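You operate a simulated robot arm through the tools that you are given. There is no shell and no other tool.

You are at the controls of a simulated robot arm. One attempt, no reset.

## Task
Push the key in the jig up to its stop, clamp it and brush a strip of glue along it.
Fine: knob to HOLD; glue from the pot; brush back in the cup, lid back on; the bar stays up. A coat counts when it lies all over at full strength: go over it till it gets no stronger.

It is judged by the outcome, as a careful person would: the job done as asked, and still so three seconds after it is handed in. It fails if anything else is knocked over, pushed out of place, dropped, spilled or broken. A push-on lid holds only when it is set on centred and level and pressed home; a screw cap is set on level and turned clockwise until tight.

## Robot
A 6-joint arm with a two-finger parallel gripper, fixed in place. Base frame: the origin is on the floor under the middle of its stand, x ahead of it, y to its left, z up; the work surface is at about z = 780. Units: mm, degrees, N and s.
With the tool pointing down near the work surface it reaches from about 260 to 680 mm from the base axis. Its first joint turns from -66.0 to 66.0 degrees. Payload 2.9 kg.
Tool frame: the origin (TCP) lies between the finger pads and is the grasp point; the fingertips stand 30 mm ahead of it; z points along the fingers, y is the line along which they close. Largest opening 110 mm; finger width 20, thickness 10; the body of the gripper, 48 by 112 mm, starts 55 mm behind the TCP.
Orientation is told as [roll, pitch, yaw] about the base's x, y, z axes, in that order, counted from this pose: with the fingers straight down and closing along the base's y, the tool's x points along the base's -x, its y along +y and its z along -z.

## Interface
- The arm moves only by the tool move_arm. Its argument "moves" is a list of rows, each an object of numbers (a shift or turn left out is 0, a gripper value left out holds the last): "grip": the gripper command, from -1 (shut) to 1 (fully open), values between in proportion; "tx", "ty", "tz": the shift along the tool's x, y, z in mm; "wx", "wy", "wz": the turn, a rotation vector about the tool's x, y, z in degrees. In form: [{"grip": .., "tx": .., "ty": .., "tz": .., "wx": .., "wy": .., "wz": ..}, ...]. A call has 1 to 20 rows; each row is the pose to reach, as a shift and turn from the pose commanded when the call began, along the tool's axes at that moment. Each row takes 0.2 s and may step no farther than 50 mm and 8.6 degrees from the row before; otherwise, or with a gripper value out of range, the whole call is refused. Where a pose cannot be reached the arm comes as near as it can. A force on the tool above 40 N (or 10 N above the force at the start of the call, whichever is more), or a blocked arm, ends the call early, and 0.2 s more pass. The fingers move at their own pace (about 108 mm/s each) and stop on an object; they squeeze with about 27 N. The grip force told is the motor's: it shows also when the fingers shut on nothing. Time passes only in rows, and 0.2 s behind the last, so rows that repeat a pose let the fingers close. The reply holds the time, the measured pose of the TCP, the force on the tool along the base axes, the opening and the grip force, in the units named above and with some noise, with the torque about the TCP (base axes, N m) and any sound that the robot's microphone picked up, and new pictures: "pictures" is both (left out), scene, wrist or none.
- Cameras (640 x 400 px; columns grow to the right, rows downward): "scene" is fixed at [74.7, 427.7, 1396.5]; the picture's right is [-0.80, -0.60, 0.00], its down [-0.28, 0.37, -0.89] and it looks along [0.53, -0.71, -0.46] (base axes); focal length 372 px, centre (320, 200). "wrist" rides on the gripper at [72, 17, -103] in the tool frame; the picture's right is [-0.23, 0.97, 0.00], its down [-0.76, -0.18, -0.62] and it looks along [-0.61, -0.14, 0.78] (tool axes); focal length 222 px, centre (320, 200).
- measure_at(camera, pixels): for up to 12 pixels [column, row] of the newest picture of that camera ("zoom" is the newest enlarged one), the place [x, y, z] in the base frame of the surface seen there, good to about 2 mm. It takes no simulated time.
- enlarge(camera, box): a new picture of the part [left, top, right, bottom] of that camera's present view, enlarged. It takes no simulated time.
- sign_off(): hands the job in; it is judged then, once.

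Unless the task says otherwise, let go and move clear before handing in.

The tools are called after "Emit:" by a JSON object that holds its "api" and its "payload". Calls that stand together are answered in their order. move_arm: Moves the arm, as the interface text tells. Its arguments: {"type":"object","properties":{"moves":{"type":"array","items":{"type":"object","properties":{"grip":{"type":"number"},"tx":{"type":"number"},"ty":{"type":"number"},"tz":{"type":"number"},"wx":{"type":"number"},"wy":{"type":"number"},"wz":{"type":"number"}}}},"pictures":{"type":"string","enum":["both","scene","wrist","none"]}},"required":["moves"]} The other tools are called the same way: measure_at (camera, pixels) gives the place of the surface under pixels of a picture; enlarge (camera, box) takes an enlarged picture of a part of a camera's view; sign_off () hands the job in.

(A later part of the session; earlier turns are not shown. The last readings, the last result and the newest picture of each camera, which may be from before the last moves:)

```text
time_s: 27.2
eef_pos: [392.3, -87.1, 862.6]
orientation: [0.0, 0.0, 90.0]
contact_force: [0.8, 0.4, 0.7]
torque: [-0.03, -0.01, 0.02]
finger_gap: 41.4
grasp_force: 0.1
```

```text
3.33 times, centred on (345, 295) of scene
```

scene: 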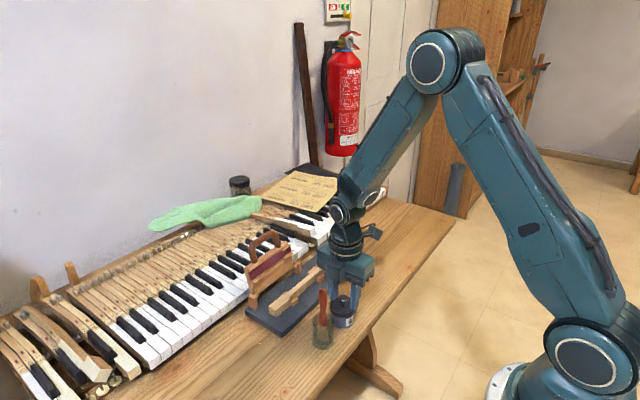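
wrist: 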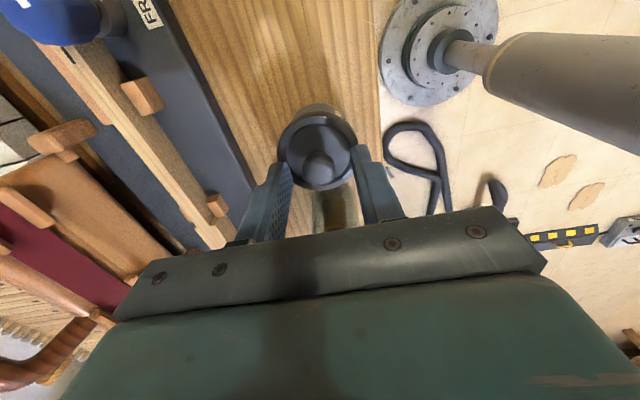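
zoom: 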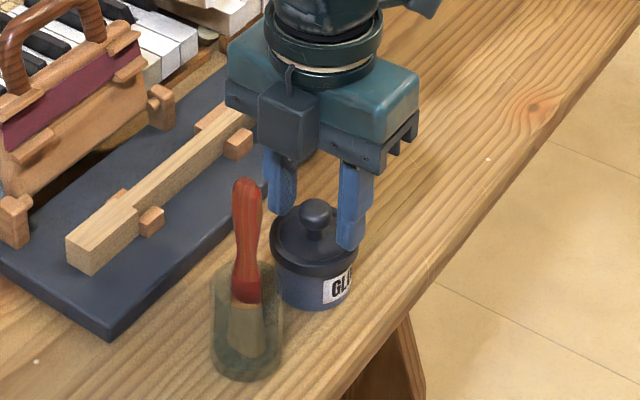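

The fingers straddle the knob (scene zoom 315,215). I'll lower 2 mm more and close.

Emit:
{"api": "move_arm", "payload": {"moves": [{"tz": 2}, {"tz": 2, "grip": -1}, {"tz": 2}, {"tz": 2}, {"tz": 2}]}}

```text
time_s: 28.4
eef_pos: [393.6, -87.7, 859.5]
orientation: [0.0, 0.0, 90.0]
contact_force: [0.4, -0.2, 0.3]
torque: [-0.01, 0.01, 0.01]
finger_gap: 18.3
grasp_force: 27.4
heard: snap
```

scene: 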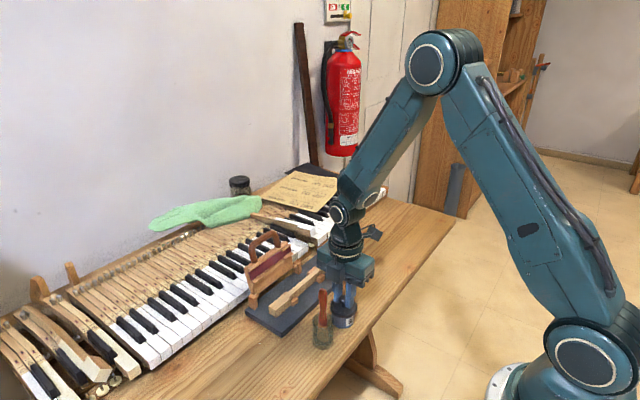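
wrist: 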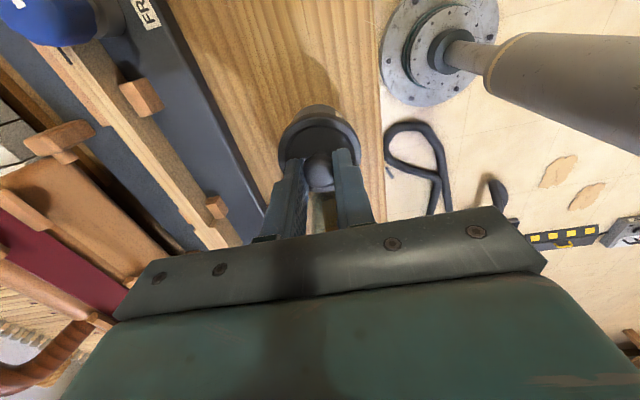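

The fingers hold the knob, gap 18.3, and a snap was heard. I'll lift gently a few mm and see whether only the lid rises.

Emit:
{"api": "move_arm", "payload": {"moves": [{"tz": -1.5}, {"tz": -3}, {"tz": -5}, {"tz": -8}, {"tz": -12}, {"tz": -12}]}}

Emit:
{"api": "enlarge", "payload": {"camera": "scene", "box": [300, 235, 390, 355]}}

```text
time_s: 29.8
eef_pos: [393.7, -88.0, 870.8]
orientation: [-0.1, 0.1, 90.0]
contact_force: [-0.3, 0.3, 0.4]
torque: [-0.02, -0.02, 0.01]
finger_gap: 18.4
grasp_force: 27.1
```

scene: 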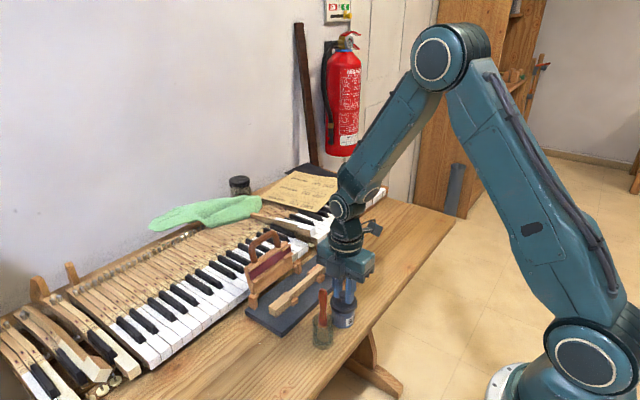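
wrist: 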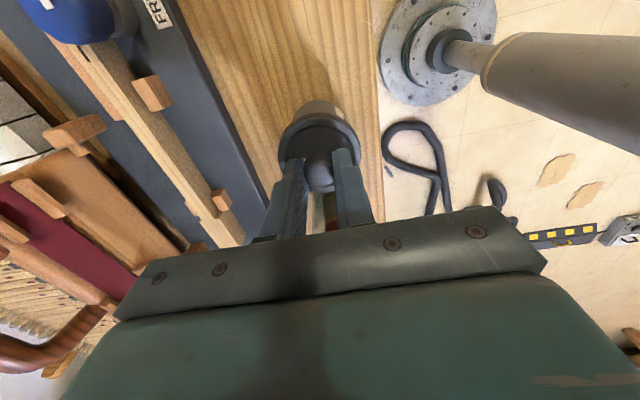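

```text
3.33 times, centred on (345, 295) of scene
```

zoom: 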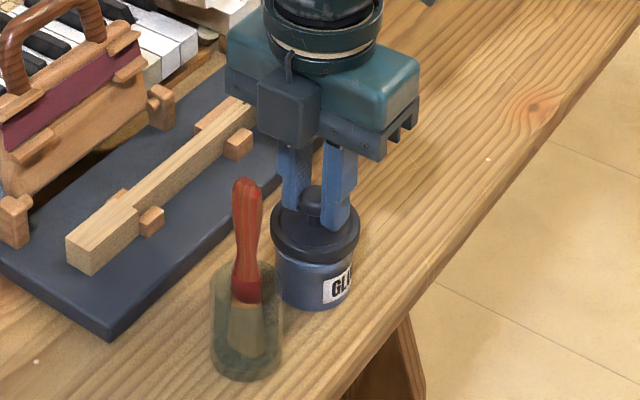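

Only the lid rose (scene zoom 315,235) and the pot stayed put. I'll lift it clear and carry it along -y to the free table area around (400, -190).

Emit:
{"api": "move_arm", "payload": {"moves": [{"tz": -20}, {"tz": -35}, {"tz": -35, "tx": 25}, {"tz": -35, "tx": 60, "ty": -4}, {"tz": -35, "tx": 90, "ty": -7}, {"tz": -30, "tx": 102, "ty": -7}, {"tz": -5, "tx": 102, "ty": -7}, {"tz": 20, "tx": 102, "ty": -7}, {"tz": 34, "tx": 102, "ty": -7}, {"tz": 34, "tx": 102, "ty": -7}]}}

Emit:
{"api": "enlarge", "payload": {"camera": "scene", "box": [300, 235, 420, 355]}}

```text
time_s: 32.0
eef_pos: [400.8, -191.1, 836.1]
orientation: [0.0, 0.1, 90.0]
contact_force: [-0.5, 0.1, -0.9]
torque: [0.0, 0.0, 0.0]
finger_gap: 19.2
grasp_force: 27.0
```

scene: 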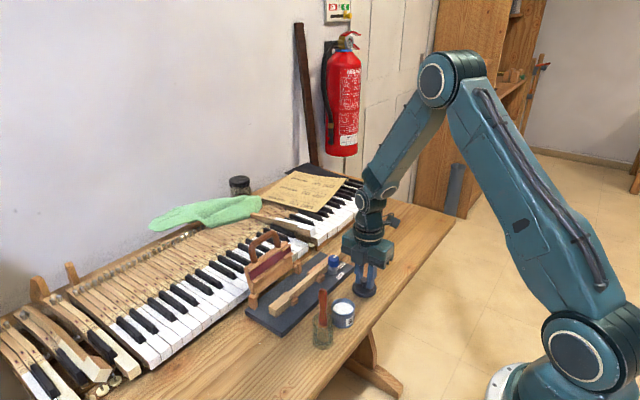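
wrist: 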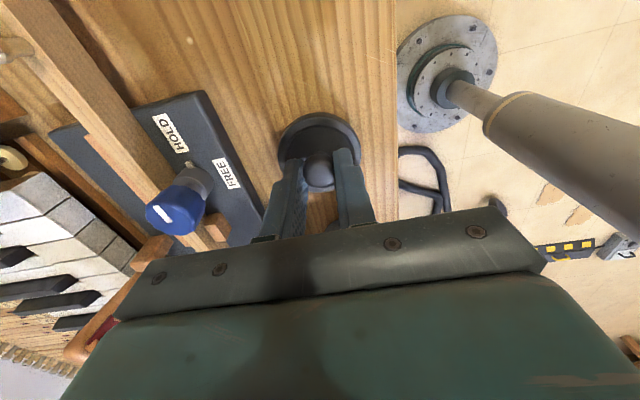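

```text
3.33 times, centred on (360, 295) of scene
```

zoom: 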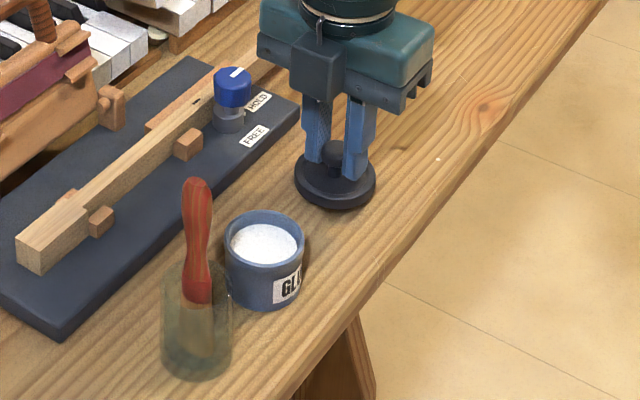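

The pot is open, showing white glue (scene zoom 265,243), and the lid hangs just above the table. I'll lower it in small steps until it touches.

Emit:
{"api": "move_arm", "payload": {"moves": [{"tz": 2}, {"tz": 4}, {"tz": 6}, {"tz": 7}, {"tz": 8}, {"tz": 9}], "pictures": "wrist"}}

```text
time_s: 33.4
eef_pos: [400.5, -191.2, 827.3]
orientation: [0.0, 0.0, 90.0]
contact_force: [0.7, 0.3, -0.5]
torque: [0.02, 0.0, 0.01]
finger_gap: 19.1
grasp_force: 26.8
```

wrist: 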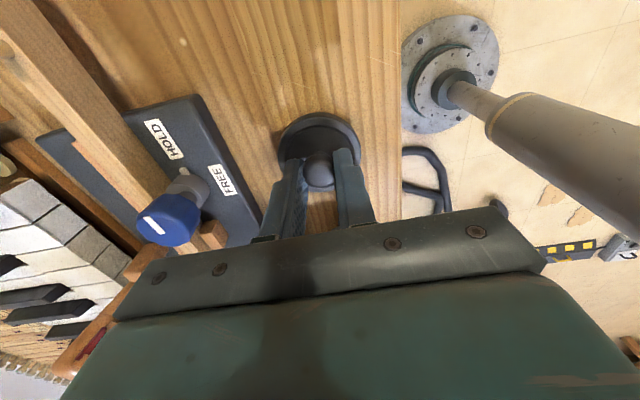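

No contact yet at z≈827. I'll keep lowering 1 mm at a time.

Emit:
{"api": "move_arm", "payload": {"moves": [{"tz": 1}, {"tz": 2}, {"tz": 3}, {"tz": 4}], "pictures": "wrist"}}

```text
time_s: 34.4
eef_pos: [399.7, -190.8, 823.9]
orientation: [0.0, 0.0, 90.0]
contact_force: [-1.0, 1.3, 5.3]
torque: [0.05, 0.14, 0.0]
finger_gap: 18.9
grasp_force: 26.9
```

wrist: 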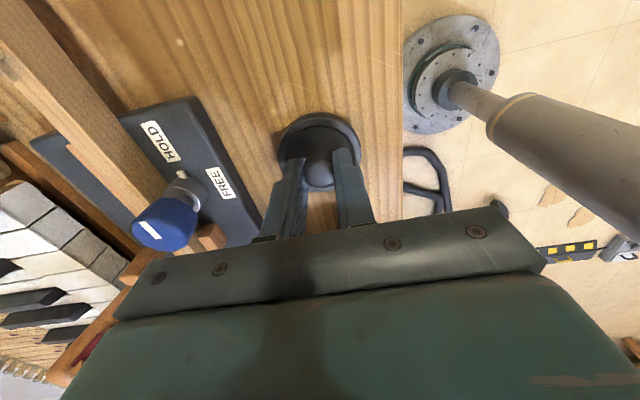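

The lid rests on the table (5 N at z≈824). I'll open and lift away.

Emit:
{"api": "move_arm", "payload": {"moves": [{"tz": -0.5}, {"grip": -0.25, "tz": -0.5}, {"tz": -0.5}, {"tz": -20}, {"tz": -60}, {"tz": -100}, {"tz": -140}, {"tz": -140}]}}

Emit:
{"api": "enlarge", "payload": {"camera": "scene", "box": [300, 235, 420, 355]}}

```text
time_s: 36.2
eef_pos: [399.5, -191.5, 965.1]
orientation: [-0.1, 0.1, 90.1]
contact_force: [-0.5, -0.7, 0.2]
torque: [0.03, 0.01, -0.02]
finger_gap: 41.3
grasp_force: 0.1
```

scene: 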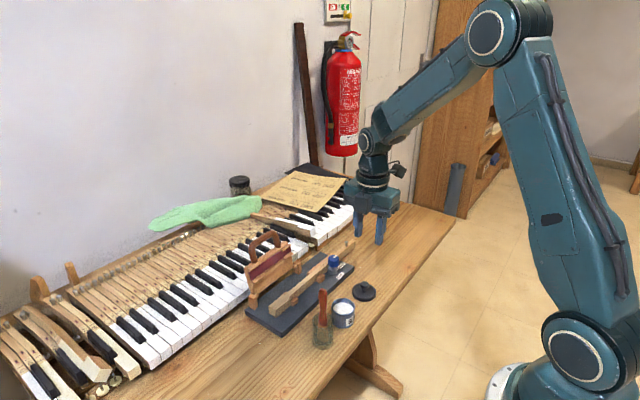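
wrist: 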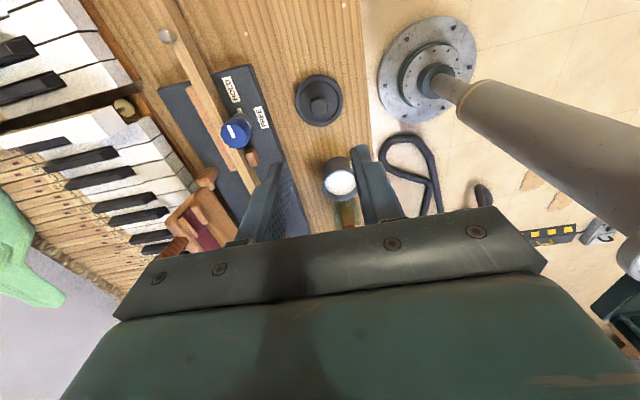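

```text
3.33 times, centred on (360, 295) of scene
```

zoom: 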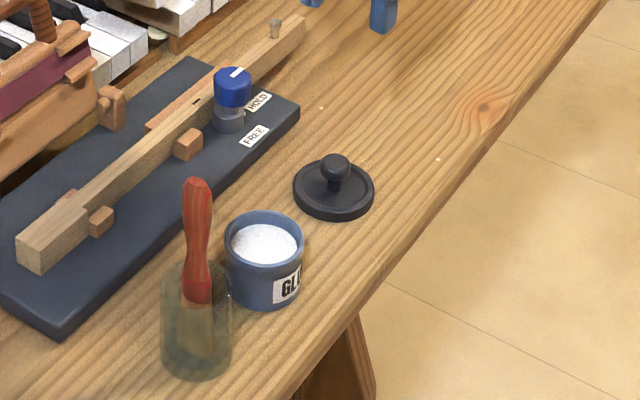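

The lid stands flat on the table (scene zoom 333,188). I'll measure the pot rim, the glue surface, the brush and the lid from these views.

Emit:
{"api": "measure_at", "payload": {"camera": "zoom", "pixels": [[265, 243], [245, 240], [290, 245], [262, 213], [262, 268], [226, 240], [303, 245], [197, 185], [197, 230], [197, 290], [334, 165], [335, 212]]}}

Emit:
{"api": "enlarge", "payload": {"camera": "wrist", "box": [270, 60, 390, 240]}}

Emit:
{"api": "measure_at", "payload": {"camera": "wrist", "pixels": [[319, 104], [310, 104], [329, 104], [319, 94], [319, 113], [295, 95], [343, 95], [319, 74], [339, 182], [322, 178], [354, 178], [338, 160]]}}

```text
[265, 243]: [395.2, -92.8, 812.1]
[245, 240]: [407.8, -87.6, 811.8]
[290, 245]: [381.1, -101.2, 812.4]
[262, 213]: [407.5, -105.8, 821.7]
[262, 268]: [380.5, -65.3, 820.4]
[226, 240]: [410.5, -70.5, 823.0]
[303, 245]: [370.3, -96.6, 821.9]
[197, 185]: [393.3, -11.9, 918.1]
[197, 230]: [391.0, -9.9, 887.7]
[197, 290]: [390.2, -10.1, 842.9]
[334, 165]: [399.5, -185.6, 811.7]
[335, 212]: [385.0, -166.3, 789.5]
```

```text
2.22 times, centred on (330, 150) of wrist
```

zoom: 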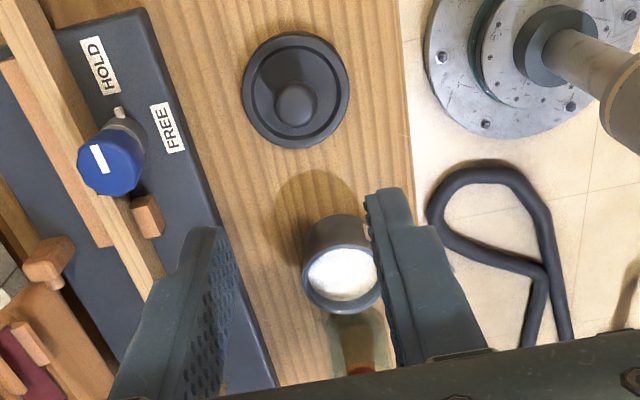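

```text
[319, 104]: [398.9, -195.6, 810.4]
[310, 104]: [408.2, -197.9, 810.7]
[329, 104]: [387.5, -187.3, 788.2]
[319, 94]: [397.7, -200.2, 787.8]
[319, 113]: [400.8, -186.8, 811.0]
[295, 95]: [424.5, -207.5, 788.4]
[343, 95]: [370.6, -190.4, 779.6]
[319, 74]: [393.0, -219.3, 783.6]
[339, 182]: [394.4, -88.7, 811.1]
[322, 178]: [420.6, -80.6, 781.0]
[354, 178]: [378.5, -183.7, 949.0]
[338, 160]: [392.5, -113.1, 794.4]
```

The glue surface is at z≈812, the pot rim at z≈822, and the pot is centred near (393, -88). The brush stands upright at about (394.5, -16.5) with its top at 918. I'll go above it with the gripper turned back to yaw 0.

Emit:
{"api": "move_arm", "payload": {"moves": [{"tx": -10, "tz": -10, "wz": 7.5, "grip": -0.1}, {"tx": -25, "ty": 0, "tz": -20, "wz": 15}, {"tx": -40, "ty": 1, "tz": -30, "wz": 22.5}, {"tx": -55, "ty": 1, "tz": -35, "wz": 30}, {"tx": -70, "ty": 2, "tz": -35, "wz": 37.5}, {"tx": -85, "ty": 2, "tz": -35, "wz": 45}, {"tx": -100, "ty": 3, "tz": -35, "wz": 52.5}, {"tx": -115, "ty": 3, "tz": -35, "wz": 60}, {"tx": -130, "ty": 4, "tz": -35, "wz": 67.5}, {"tx": -145, "ty": 4, "tz": -35, "wz": 75}, {"tx": -160, "ty": 5, "tz": -35, "wz": 82.5}, {"tx": -175, "ty": 5, "tz": -35, "wz": 90}, {"tx": -175, "ty": 5, "tz": -35, "wz": 90}]}}

Emit:
{"api": "enlarge", "payload": {"camera": "wrist", "box": [230, 60, 410, 200]}}

```text
time_s: 39.0
eef_pos: [395.6, -15.4, 999.0]
orientation: [0.1, -0.1, 0.0]
contact_force: [0.5, 0.1, -0.1]
torque: [0.0, -0.03, 0.01]
finger_gap: 49.5
grasp_force: 0.0
```

scene: 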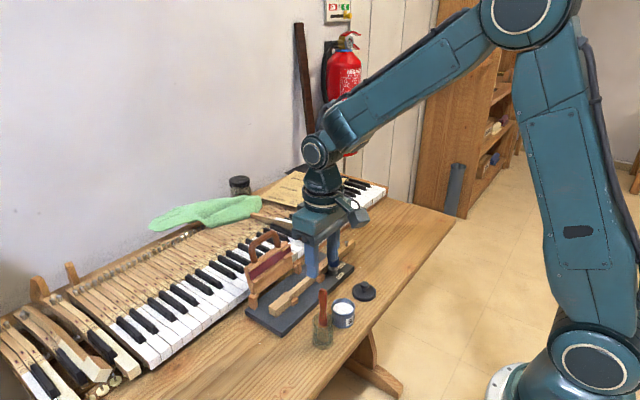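
wrist: 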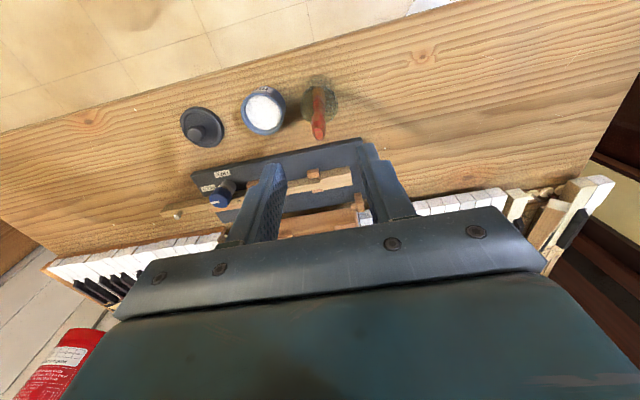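

```text
2.86 times, centred on (320, 130) of wrist
```

zoom: 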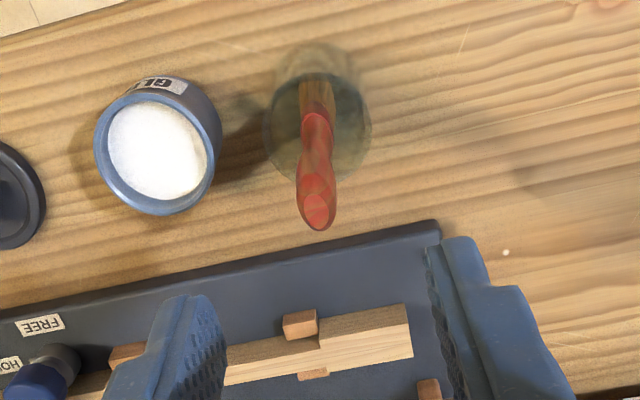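

The brush handle (wrist 318,128) is ahead of and centred between the fingers. I'll measure its top and body before going down.

Emit:
{"api": "measure_at", "payload": {"camera": "zoom", "pixels": [[317, 210], [306, 212], [329, 212], [318, 228], [316, 195], [316, 160], [300, 175], [334, 175], [317, 125], [318, 95], [153, 150], [155, 205]]}}

```text
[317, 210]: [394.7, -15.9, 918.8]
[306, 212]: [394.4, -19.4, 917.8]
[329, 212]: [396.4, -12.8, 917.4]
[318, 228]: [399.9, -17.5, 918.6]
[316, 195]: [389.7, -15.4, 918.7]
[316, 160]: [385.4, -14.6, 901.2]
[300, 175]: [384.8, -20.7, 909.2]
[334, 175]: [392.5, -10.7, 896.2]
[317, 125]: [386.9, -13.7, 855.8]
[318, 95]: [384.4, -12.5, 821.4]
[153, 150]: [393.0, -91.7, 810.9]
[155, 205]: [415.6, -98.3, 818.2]
```

The handle top is at (394.8, -16.2), well under the TCP. I'll go down to z≈888 with the fingers straddling the handle.

Emit:
{"api": "move_arm", "payload": {"moves": [{"tz": 30}, {"tz": 60}, {"tz": 85}, {"tz": 100}, {"tz": 111}, {"tz": 111}]}}

Emit:
{"api": "enlarge", "payload": {"camera": "scene", "box": [280, 235, 400, 355]}}

```text
time_s: 40.4
eef_pos: [394.9, -14.2, 887.3]
orientation: [0.0, 0.0, 0.0]
contact_force: [-0.2, -1.1, 0.0]
torque: [0.0, -0.02, -0.01]
finger_gap: 49.6
grasp_force: 0.1
```

scene: 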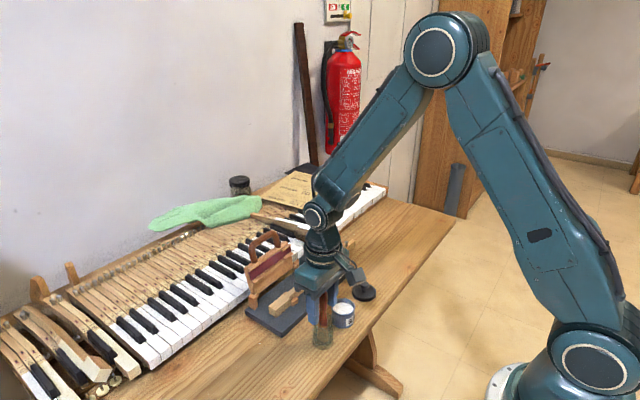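
wrist: 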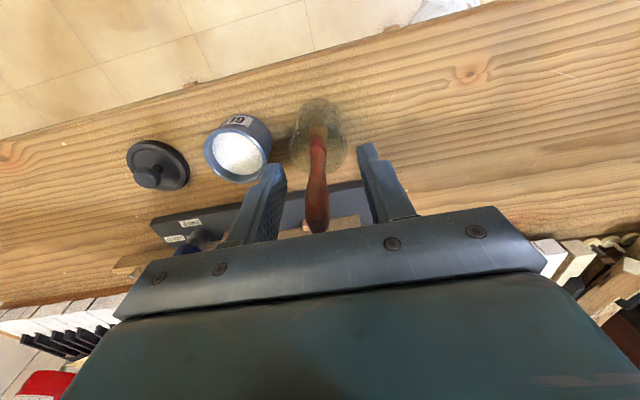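

```text
3.33 times, centred on (340, 295) of scene
```

zoom: 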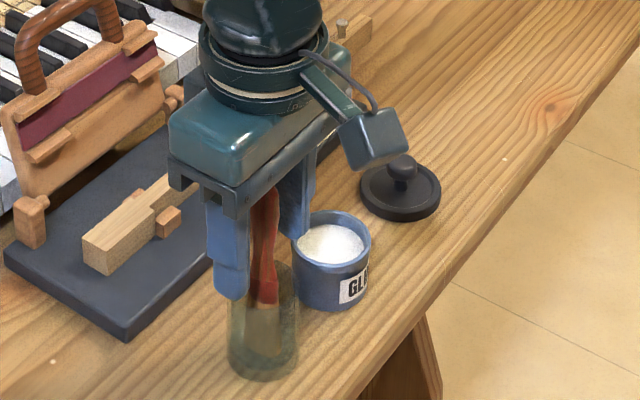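

The handle is between the fingers, about 1.5 mm off toward -y. I'll correct that and close.

Emit:
{"api": "move_arm", "payload": {"moves": [{"ty": -1.3}, {"ty": -1.3, "grip": -0.4}, {"ty": -1.3, "grip": -0.6}, {"ty": -1.3, "grip": -1}, {"ty": -1.3}, {"ty": -1.3}]}}

Emit:
{"api": "enlarge", "payload": {"camera": "scene", "box": [280, 235, 400, 355]}}

```text
time_s: 41.8
eef_pos: [395.3, -16.4, 886.8]
orientation: [0.0, 0.0, 0.1]
contact_force: [0.2, 0.7, 0.0]
torque: [0.02, -0.02, -0.03]
finger_gap: 11.9
grasp_force: 26.8
```

scene: 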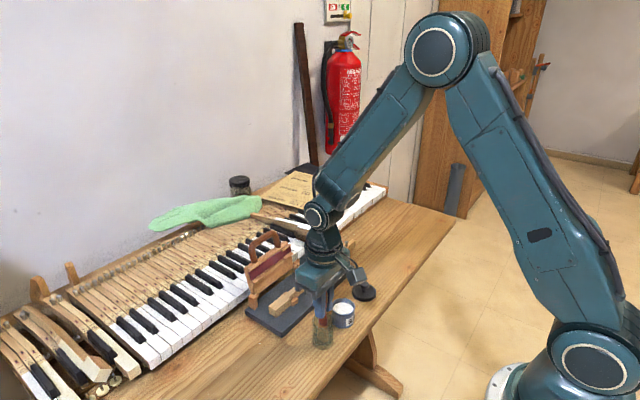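
wrist: 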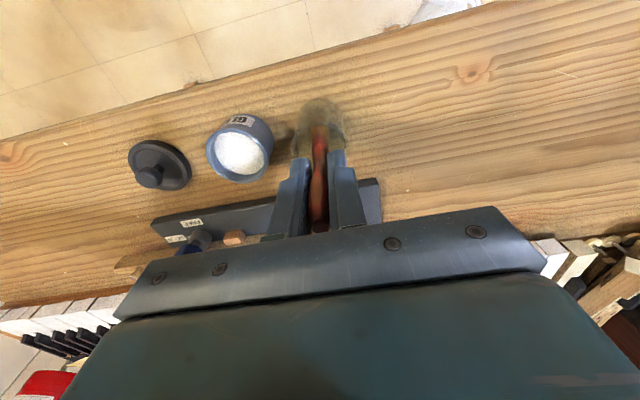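

```text
3.33 times, centred on (340, 295) of scene
```

zoom: 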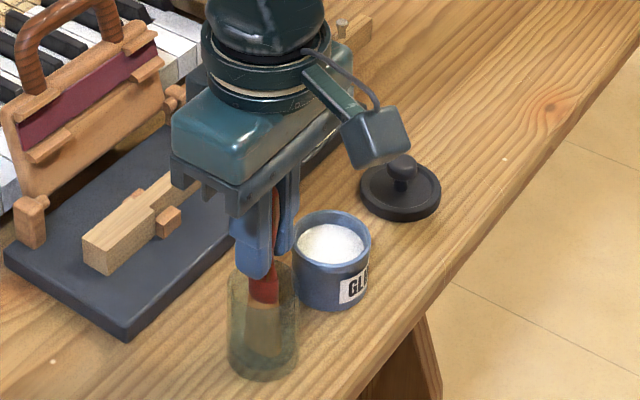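

The brush is gripped (gap 11.9). I'll lift it straight up, clear of the glass, and check.

Emit:
{"api": "move_arm", "payload": {"moves": [{"tz": -10}, {"tz": -30}, {"tz": -55}, {"tz": -80}, {"tz": -80}]}}

Emit:
{"api": "enlarge", "payload": {"camera": "scene", "box": [280, 235, 400, 355]}}

Emit:
{"api": "enlarge", "payload": {"camera": "wrist", "box": [240, 60, 400, 200]}}

```text
time_s: 43.0
eef_pos: [395.0, -17.4, 968.8]
orientation: [0.0, 0.0, 0.1]
contact_force: [-0.6, 0.7, -0.9]
torque: [0.01, 0.01, -0.04]
finger_gap: 12.1
grasp_force: 27.1
```

scene: 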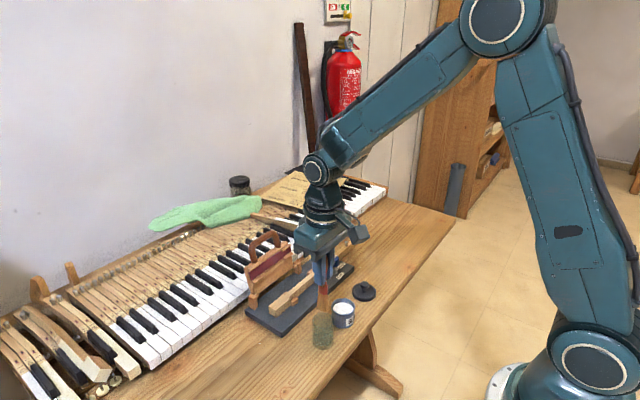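
wrist: 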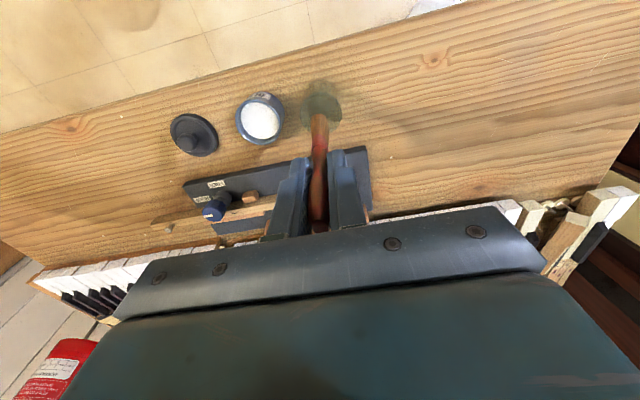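

```text
3.33 times, centred on (340, 295) of scene
```

zoom: 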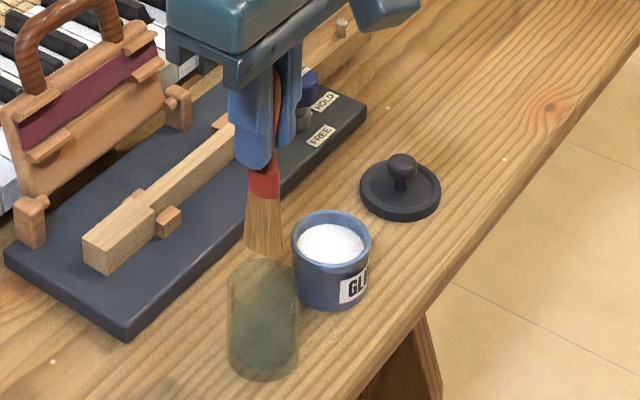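

```text
2.86 times, centred on (320, 130) of wrist
```

zoom: 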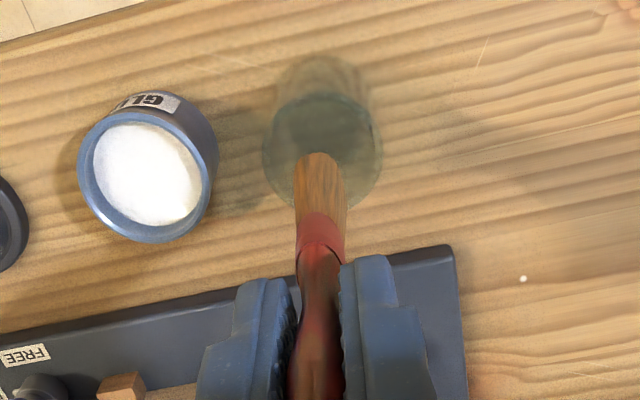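

The brush is free and the cup still stands (scene zoom 262,320). I'll measure the bristle tip.

Emit:
{"api": "measure_at", "payload": {"camera": "scene", "pixels": [[323, 309], [319, 308], [327, 309], [323, 300], [323, 290], [316, 305]]}}

Emit:
{"api": "measure_at", "payload": {"camera": "zoom", "pixels": [[320, 158], [320, 170], [302, 165], [336, 165], [320, 195], [298, 200], [344, 200]]}}

Emit:
{"api": "enlarge", "payload": {"camera": "scene", "box": [300, 260, 350, 320]}}

```text
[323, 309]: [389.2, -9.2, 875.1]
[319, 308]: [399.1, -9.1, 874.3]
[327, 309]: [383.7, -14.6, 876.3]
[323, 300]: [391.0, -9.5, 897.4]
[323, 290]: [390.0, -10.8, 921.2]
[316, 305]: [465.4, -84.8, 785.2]
```

```text
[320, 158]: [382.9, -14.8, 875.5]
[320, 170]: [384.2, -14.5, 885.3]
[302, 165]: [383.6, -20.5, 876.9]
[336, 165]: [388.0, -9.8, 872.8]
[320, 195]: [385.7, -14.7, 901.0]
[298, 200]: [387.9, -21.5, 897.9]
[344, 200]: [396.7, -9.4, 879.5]
```

```text
6.67 times, centred on (325, 290) of scene
```

zoom: 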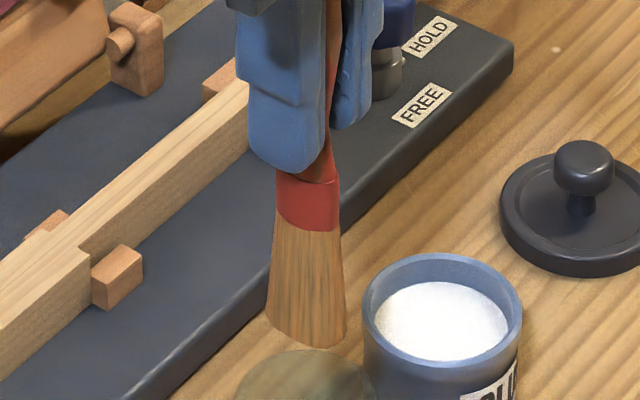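

The bristle tip is about 97 mm below the TCP, and the bristles are flat: about 20 wide across x and 12 thick along y, which suits strokes along y. I'll go over the pot and dip.

Emit:
{"api": "move_arm", "payload": {"moves": [{"ty": -25, "tx": 0.5}, {"ty": -50, "tx": 1}, {"ty": -71.5, "tx": 1.5}, {"ty": -71.5, "tx": 1.5, "tz": 25}, {"ty": -71.5, "tx": 1.5, "tz": 45}, {"ty": -71.5, "tx": 1.5, "tz": 45}]}}

Emit:
{"api": "enlarge", "payload": {"camera": "scene", "box": [300, 250, 390, 340]}}

Emit:
{"api": "enlarge", "payload": {"camera": "wrist", "box": [240, 60, 400, 200]}}

```text
time_s: 44.4
eef_pos: [393.7, -89.2, 922.3]
orientation: [0.0, 0.0, 0.0]
contact_force: [-0.3, 0.7, -0.7]
torque: [-0.04, 0.0, -0.02]
finger_gap: 11.9
grasp_force: 26.5
```

scene: 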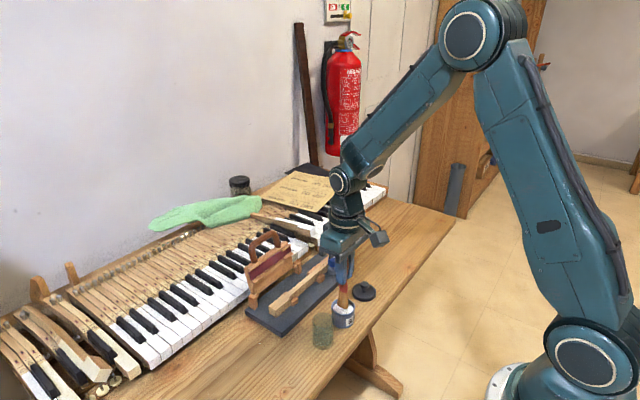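
wrist: 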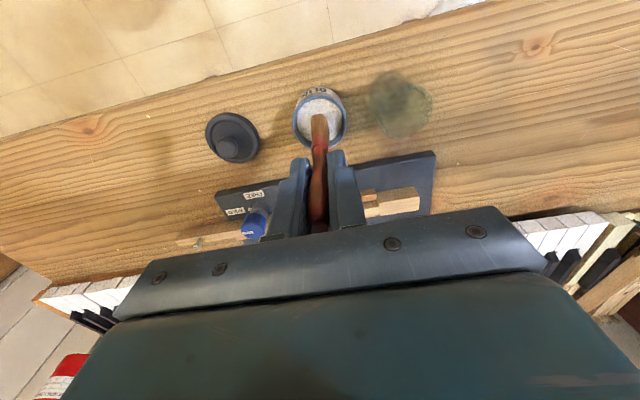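

```text
4.44 times, centred on (345, 295) of scene
```

zoom: 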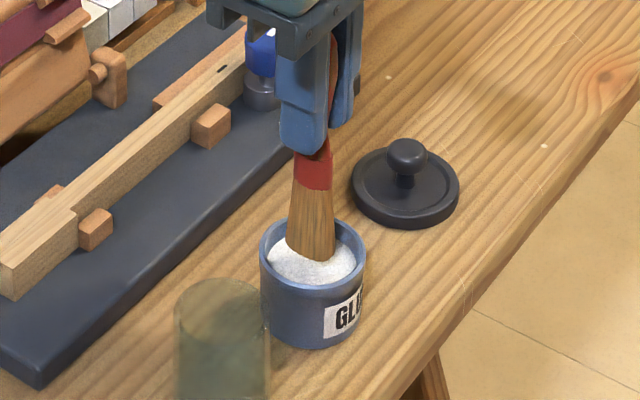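

```text
2.86 times, centred on (320, 130) of wrist
```

zoom: 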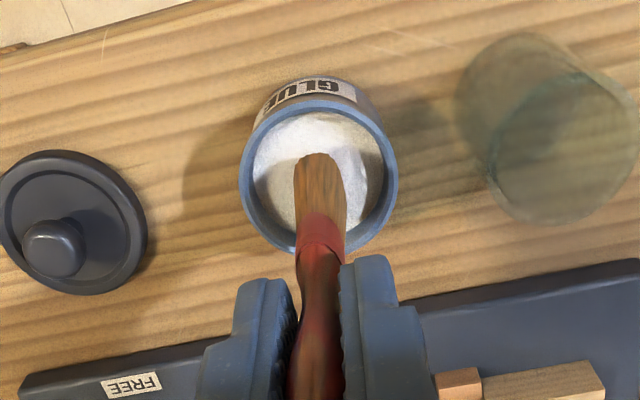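

The tip is just inside the pot mouth, centred. I'll lower it about 9 mm into the glue.

Emit:
{"api": "move_arm", "payload": {"moves": [{"tz": 8}, {"tz": 15}, {"tz": 21}, {"tz": 21}, {"tz": 21}]}}

Emit:
{"api": "enlarge", "payload": {"camera": "scene", "box": [300, 250, 390, 340]}}

```text
time_s: 45.6
eef_pos: [394.3, -88.5, 901.5]
orientation: [-0.1, 0.0, -0.1]
contact_force: [-1.2, -0.2, 7.4]
torque: [0.01, 0.16, 0.0]
finger_gap: 11.9
grasp_force: 26.6
```

scene: 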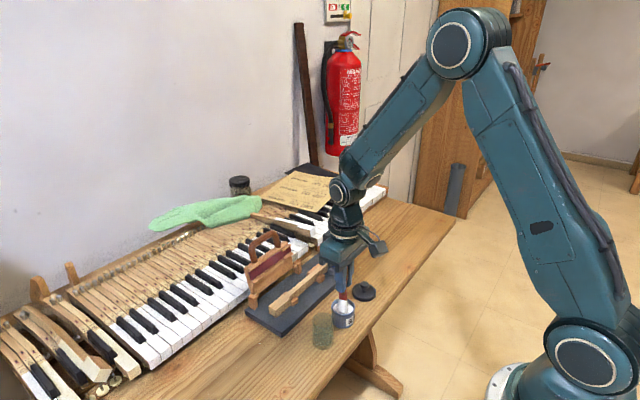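
wrist: 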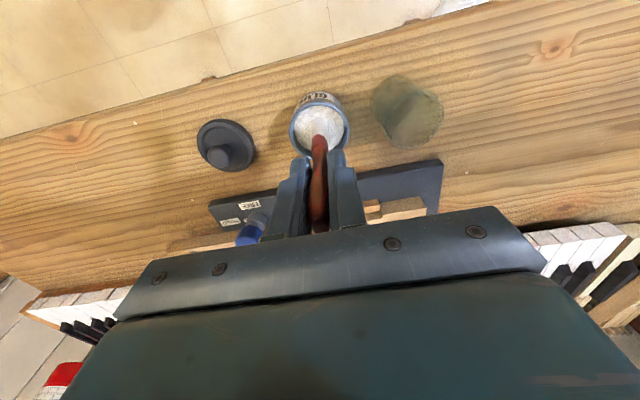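

```text
4.44 times, centred on (345, 295) of scene
```

zoom: 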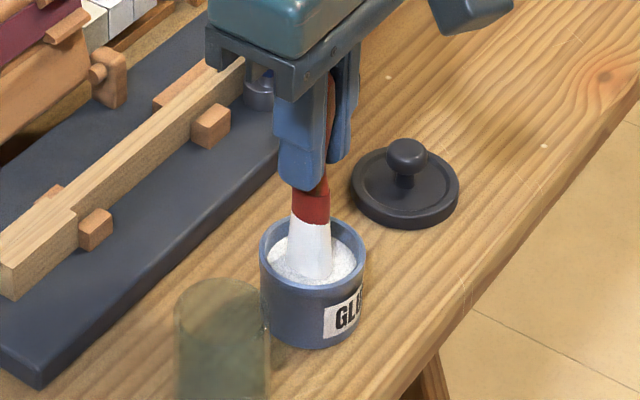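

The bristles are now white with glue and about 7 N pushes up. I'll lift out, straight up, and check the brush for drips and slip.

Emit:
{"api": "move_arm", "payload": {"moves": [{"tz": -8}, {"tz": -16}, {"tz": -24}, {"tz": -36}, {"tz": -50}, {"tz": -60}, {"tz": -60}]}}

Emit:
{"api": "enlarge", "payload": {"camera": "scene", "box": [300, 250, 390, 340]}}

Emit:
{"api": "measure_at", "payload": {"camera": "zoom", "pixels": [[312, 215], [300, 205], [325, 212], [312, 205], [312, 190], [312, 170]]}}

```text
time_s: 47.2
eef_pos: [394.1, -88.5, 961.8]
orientation: [0.1, 0.0, 0.0]
contact_force: [0.8, -0.3, 0.6]
torque: [0.01, -0.03, 0.01]
finger_gap: 11.7
grasp_force: 26.6
```

scene: 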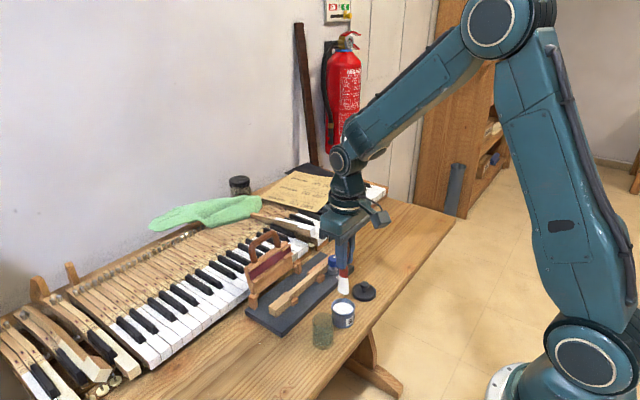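
wrist: 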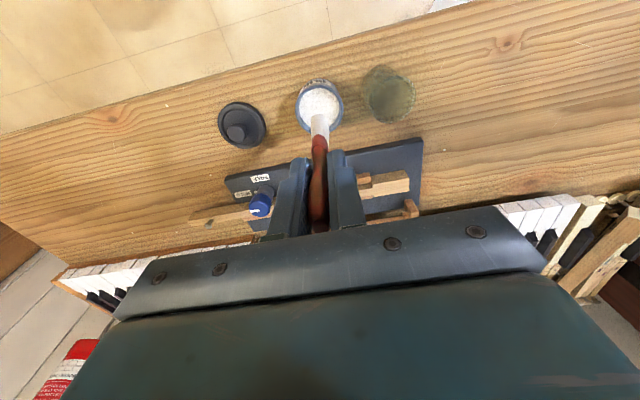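

```text
4.44 times, centred on (345, 295) of scene
```

zoom: 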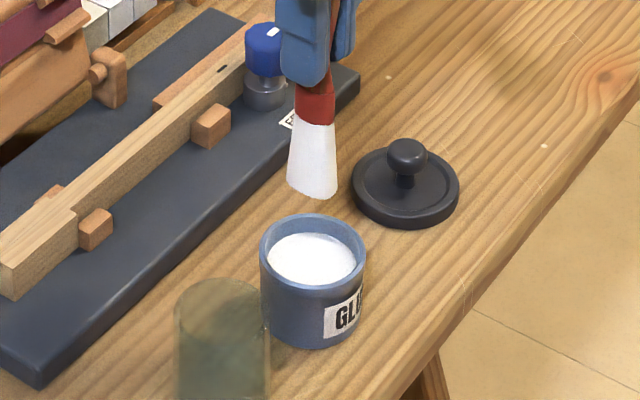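

```text
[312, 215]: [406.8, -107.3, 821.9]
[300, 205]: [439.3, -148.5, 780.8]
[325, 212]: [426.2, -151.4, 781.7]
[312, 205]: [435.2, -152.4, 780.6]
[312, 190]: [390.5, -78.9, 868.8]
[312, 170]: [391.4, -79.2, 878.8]
```

The brush is loaded and hasn't dripped; its tip is still about 97 below the TCP. I'll carry it over the key at about (514, -88) and lower to just above the surface.

Emit:
{"api": "move_arm", "payload": {"moves": [{"tx": -25}, {"tx": -50}, {"tx": -75}, {"tx": -100}, {"tx": -120}, {"tx": -120, "tz": 15}, {"tx": -120, "tz": 30}, {"tx": -120, "tz": 38}, {"tx": -120, "tz": 38}]}}

Emit:
{"api": "enlarge", "payload": {"camera": "scene", "box": [260, 220, 370, 320]}}

Emit:
{"api": "enlarge", "payload": {"camera": "wrist", "box": [200, 60, 440, 200]}}

```text
time_s: 49.2
eef_pos: [513.5, -88.2, 922.9]
orientation: [-0.1, -0.1, 0.0]
contact_force: [-0.2, -0.6, -0.5]
torque: [0.0, -0.01, -0.01]
finger_gap: 12.1
grasp_force: 27.2
```

scene: 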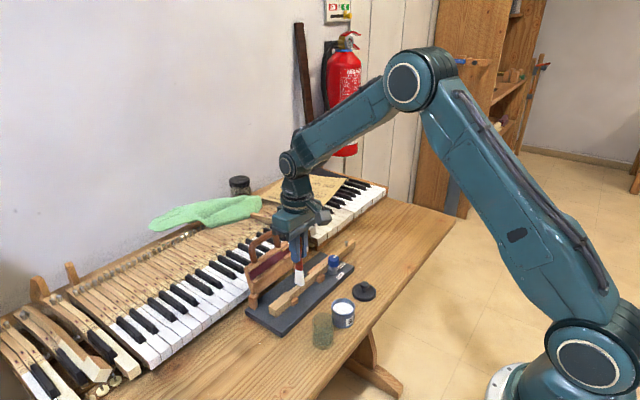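
wrist: 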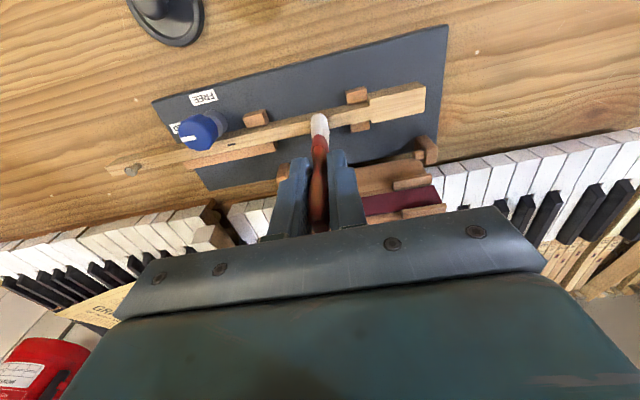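

```text
4.00 times, centred on (315, 270) of scene
```

zoom: 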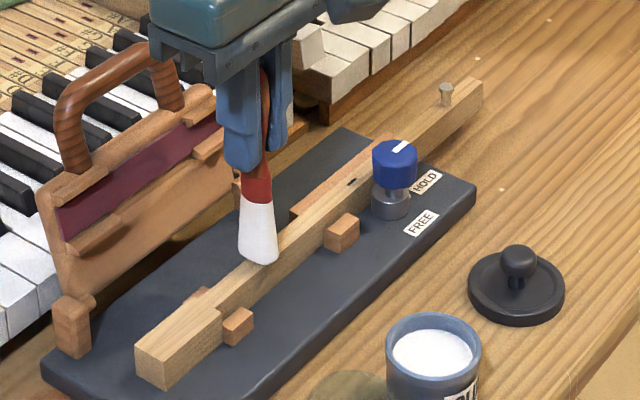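

```text
2.67 times, centred on (320, 130) of wrist
```

zoom: 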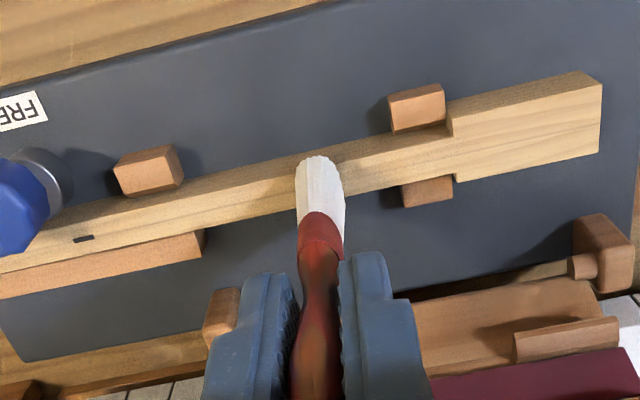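

The tip is just above the key (wrist zoom 320,165), centred across it. I'll lower in small steps until a light touch.

Emit:
{"api": "move_arm", "payload": {"moves": [{"tz": 2}, {"tz": 4}, {"tz": 5.5}, {"tz": 7}, {"tz": 8}]}}

Emit:
{"api": "enlarge", "payload": {"camera": "wrist", "box": [200, 60, 440, 200]}}

```text
time_s: 50.4
eef_pos: [515.3, -89.5, 918.5]
orientation: [0.0, -0.4, 0.1]
contact_force: [0.6, 2.6, 21.7]
torque: [0.26, -0.08, -0.01]
finger_gap: 12.1
grasp_force: 27.2
```

scene: 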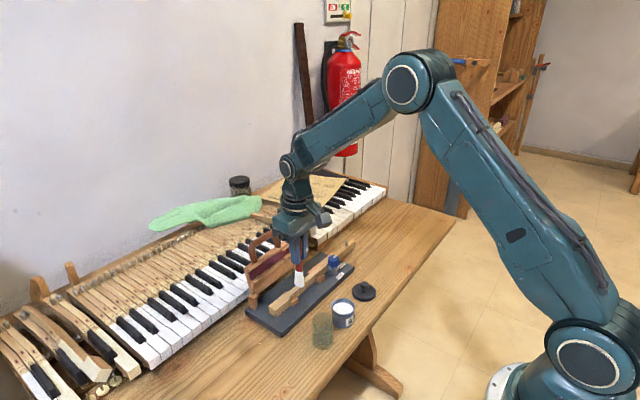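
wrist: 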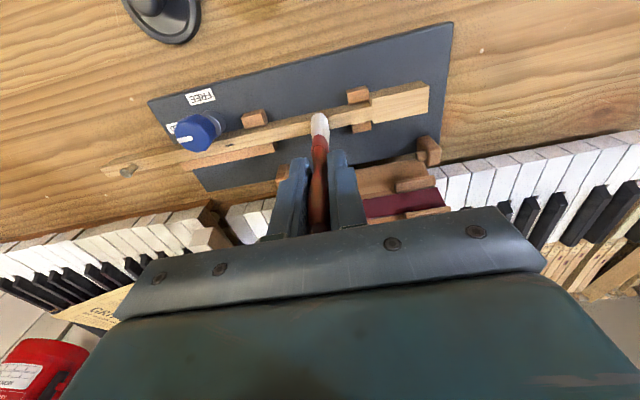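

```text
2.67 times, centred on (320, 130) of wrist
```

zoom: 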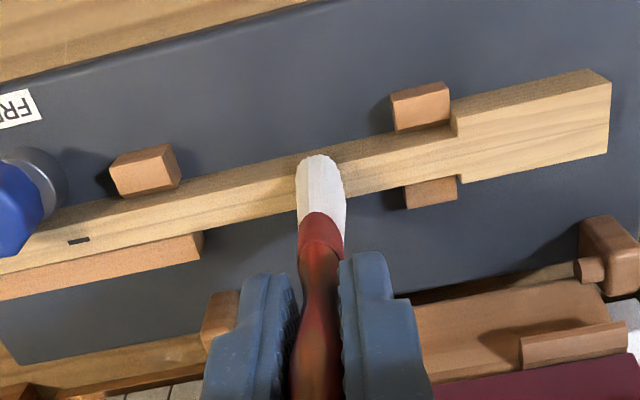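

Contact is stiff: 21.7 N at z≈918.5. I'll ease up to a light pressure and make a first short stroke toward -y to see how the glue goes on.

Emit:
{"api": "move_arm", "payload": {"moves": [{"tz": -1.7}, {"tz": -1.7, "ty": -6}, {"tz": -1.7, "ty": -14}, {"tz": -1.7, "ty": -22}, {"tz": -1.7, "ty": -30}, {"tz": -1.7, "ty": -38}]}}

Emit:
{"api": "enlarge", "payload": {"camera": "wrist", "box": [200, 60, 440, 200]}}

Emit:
{"api": "enlarge", "payload": {"camera": "scene", "box": [260, 220, 370, 320]}}

```text
time_s: 51.8
eef_pos: [513.8, -124.9, 917.4]
orientation: [-0.1, 0.0, 0.0]
contact_force: [-0.2, 6.2, 17.4]
torque: [0.63, 0.03, -0.01]
finger_gap: 11.6
grasp_force: 27.0
```

scene: 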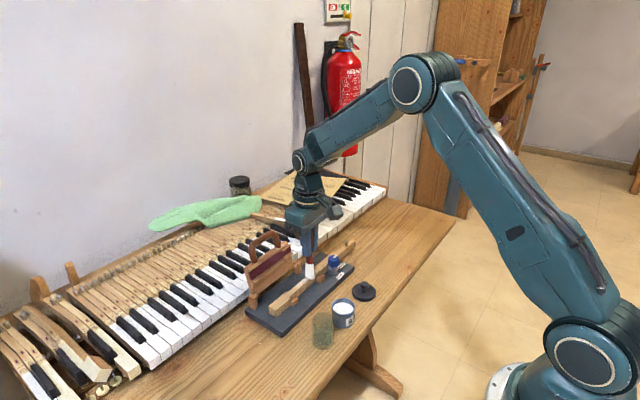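
wrist: 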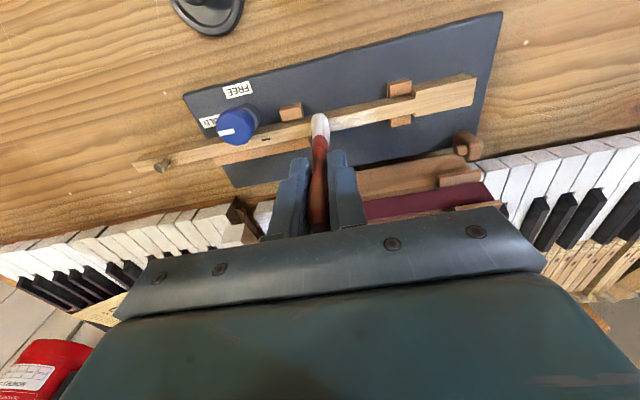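

```text
2.67 times, centred on (320, 130) of wrist
```

zoom: 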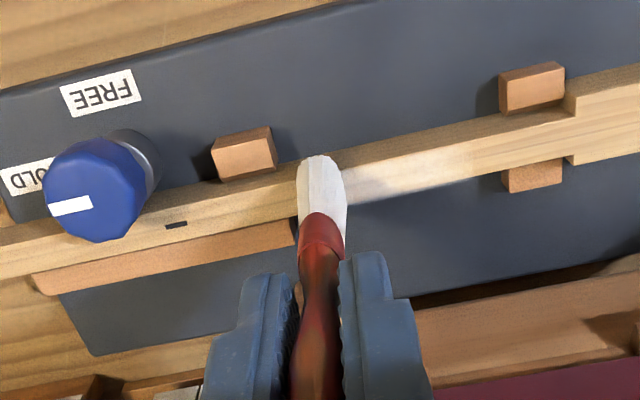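

```text
4.00 times, centred on (315, 270) of scene
```

zoom: 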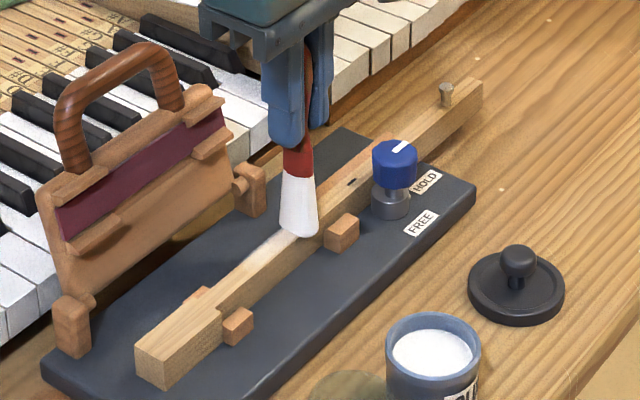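

A white film shows from about y=-75 to -125 (wrist zoom 420,165), fading at the start. I'll ease the pressure slightly, stroke on to near the knob, then all the way back to the head.

Emit:
{"api": "move_arm", "payload": {"moves": [{"tz": -0.6, "ty": -10}, {"tz": -0.6, "ty": -20}, {"tz": -0.6, "ty": -30}, {"tz": -0.6, "ty": -40}, {"tz": -0.6, "ty": -46}, {"tz": -0.6, "ty": -36}, {"tz": -0.6, "ty": -24}, {"tz": -0.6, "ty": -12}, {"tz": -0.6, "ty": 0}, {"tz": -0.6, "ty": 12}, {"tz": -0.6, "ty": 24}, {"tz": -0.6, "ty": 36}, {"tz": -0.6, "ty": 48}, {"tz": -0.6, "ty": 60}, {"tz": -0.6, "ty": 72}, {"tz": -0.6, "ty": 84}, {"tz": -0.6, "ty": 96}, {"tz": -0.6, "ty": 106}, {"tz": -0.6, "ty": 116}, {"tz": -0.6, "ty": 123}]}}

Emit:
{"api": "enlarge", "payload": {"camera": "wrist", "box": [120, 40, 440, 220]}}

Emit:
{"api": "enlarge", "payload": {"camera": "scene", "box": [260, 220, 370, 320]}}

```text
time_s: 56.0
eef_pos: [513.1, -3.3, 917.4]
orientation: [0.0, 0.2, 0.0]
contact_force: [-0.6, 0.0, 0.3]
torque: [-0.02, 0.03, 0.0]
finger_gap: 11.6
grasp_force: 26.6
```

scene: 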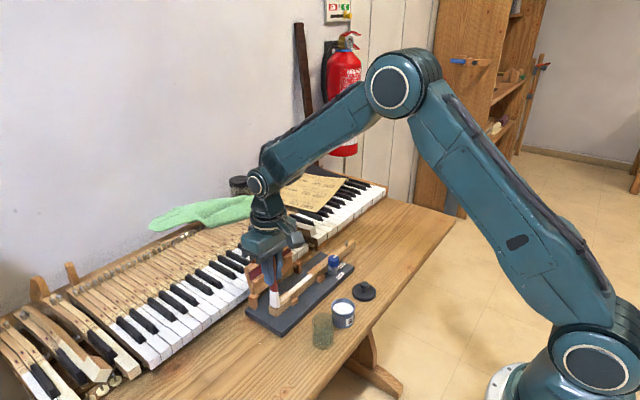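
wrist: 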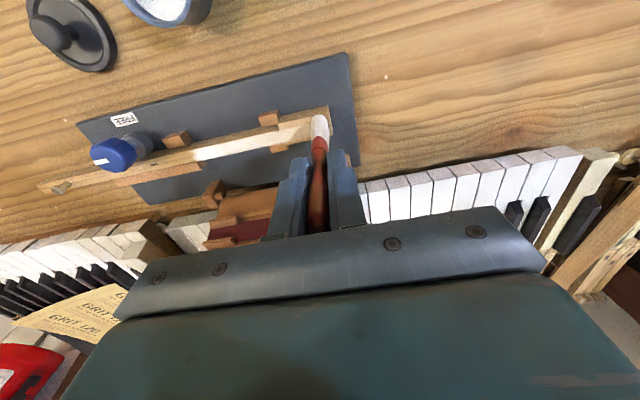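

```text
2.00 times, centred on (280, 130) of wrist
```

zoom: 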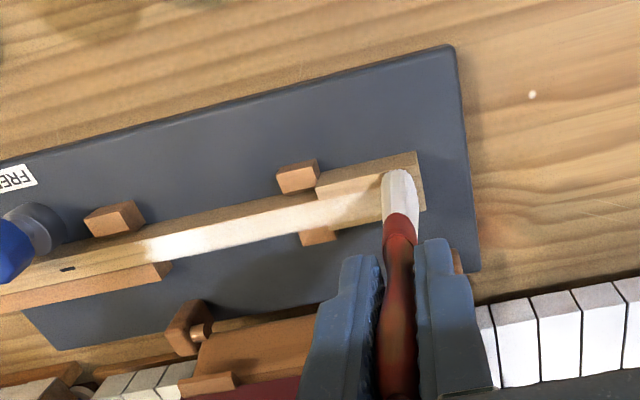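

```text
4.00 times, centred on (315, 270) of scene
```

zoom: 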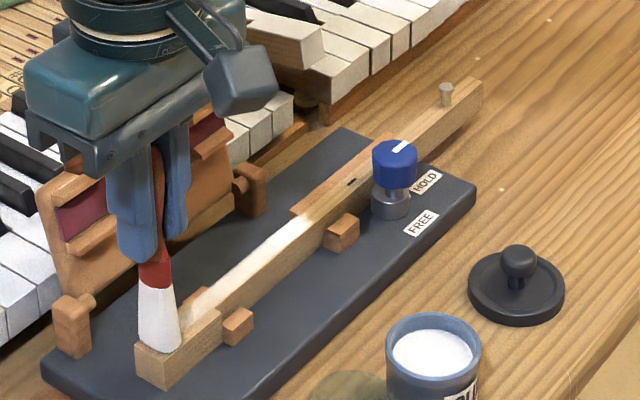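

The film is strong from the shoulder to a sharp end left of the middle (wrist zoom 150,248), though I brushed farther, so that may be the end of the strip. I'll measure where it starts and ends.

Emit:
{"api": "enlarge", "payload": {"camera": "wrist", "box": [180, 90, 340, 190]}}

Emit:
{"api": "measure_at", "payload": {"camera": "wrist", "pixels": [[193, 155], [197, 154], [240, 142], [277, 135], [290, 131], [300, 129], [307, 127]]}}

```text
4.00 times, centred on (260, 140) of wrist
```

zoom: 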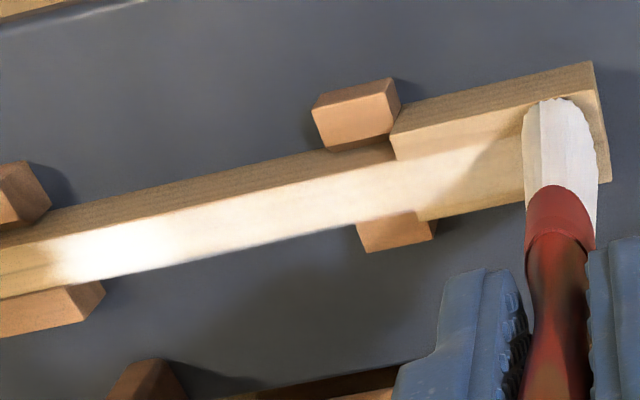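

```text
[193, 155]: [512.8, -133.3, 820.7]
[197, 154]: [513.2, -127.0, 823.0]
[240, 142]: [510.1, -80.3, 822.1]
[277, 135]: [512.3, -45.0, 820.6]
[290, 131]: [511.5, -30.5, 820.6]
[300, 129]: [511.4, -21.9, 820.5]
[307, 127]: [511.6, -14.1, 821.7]
```

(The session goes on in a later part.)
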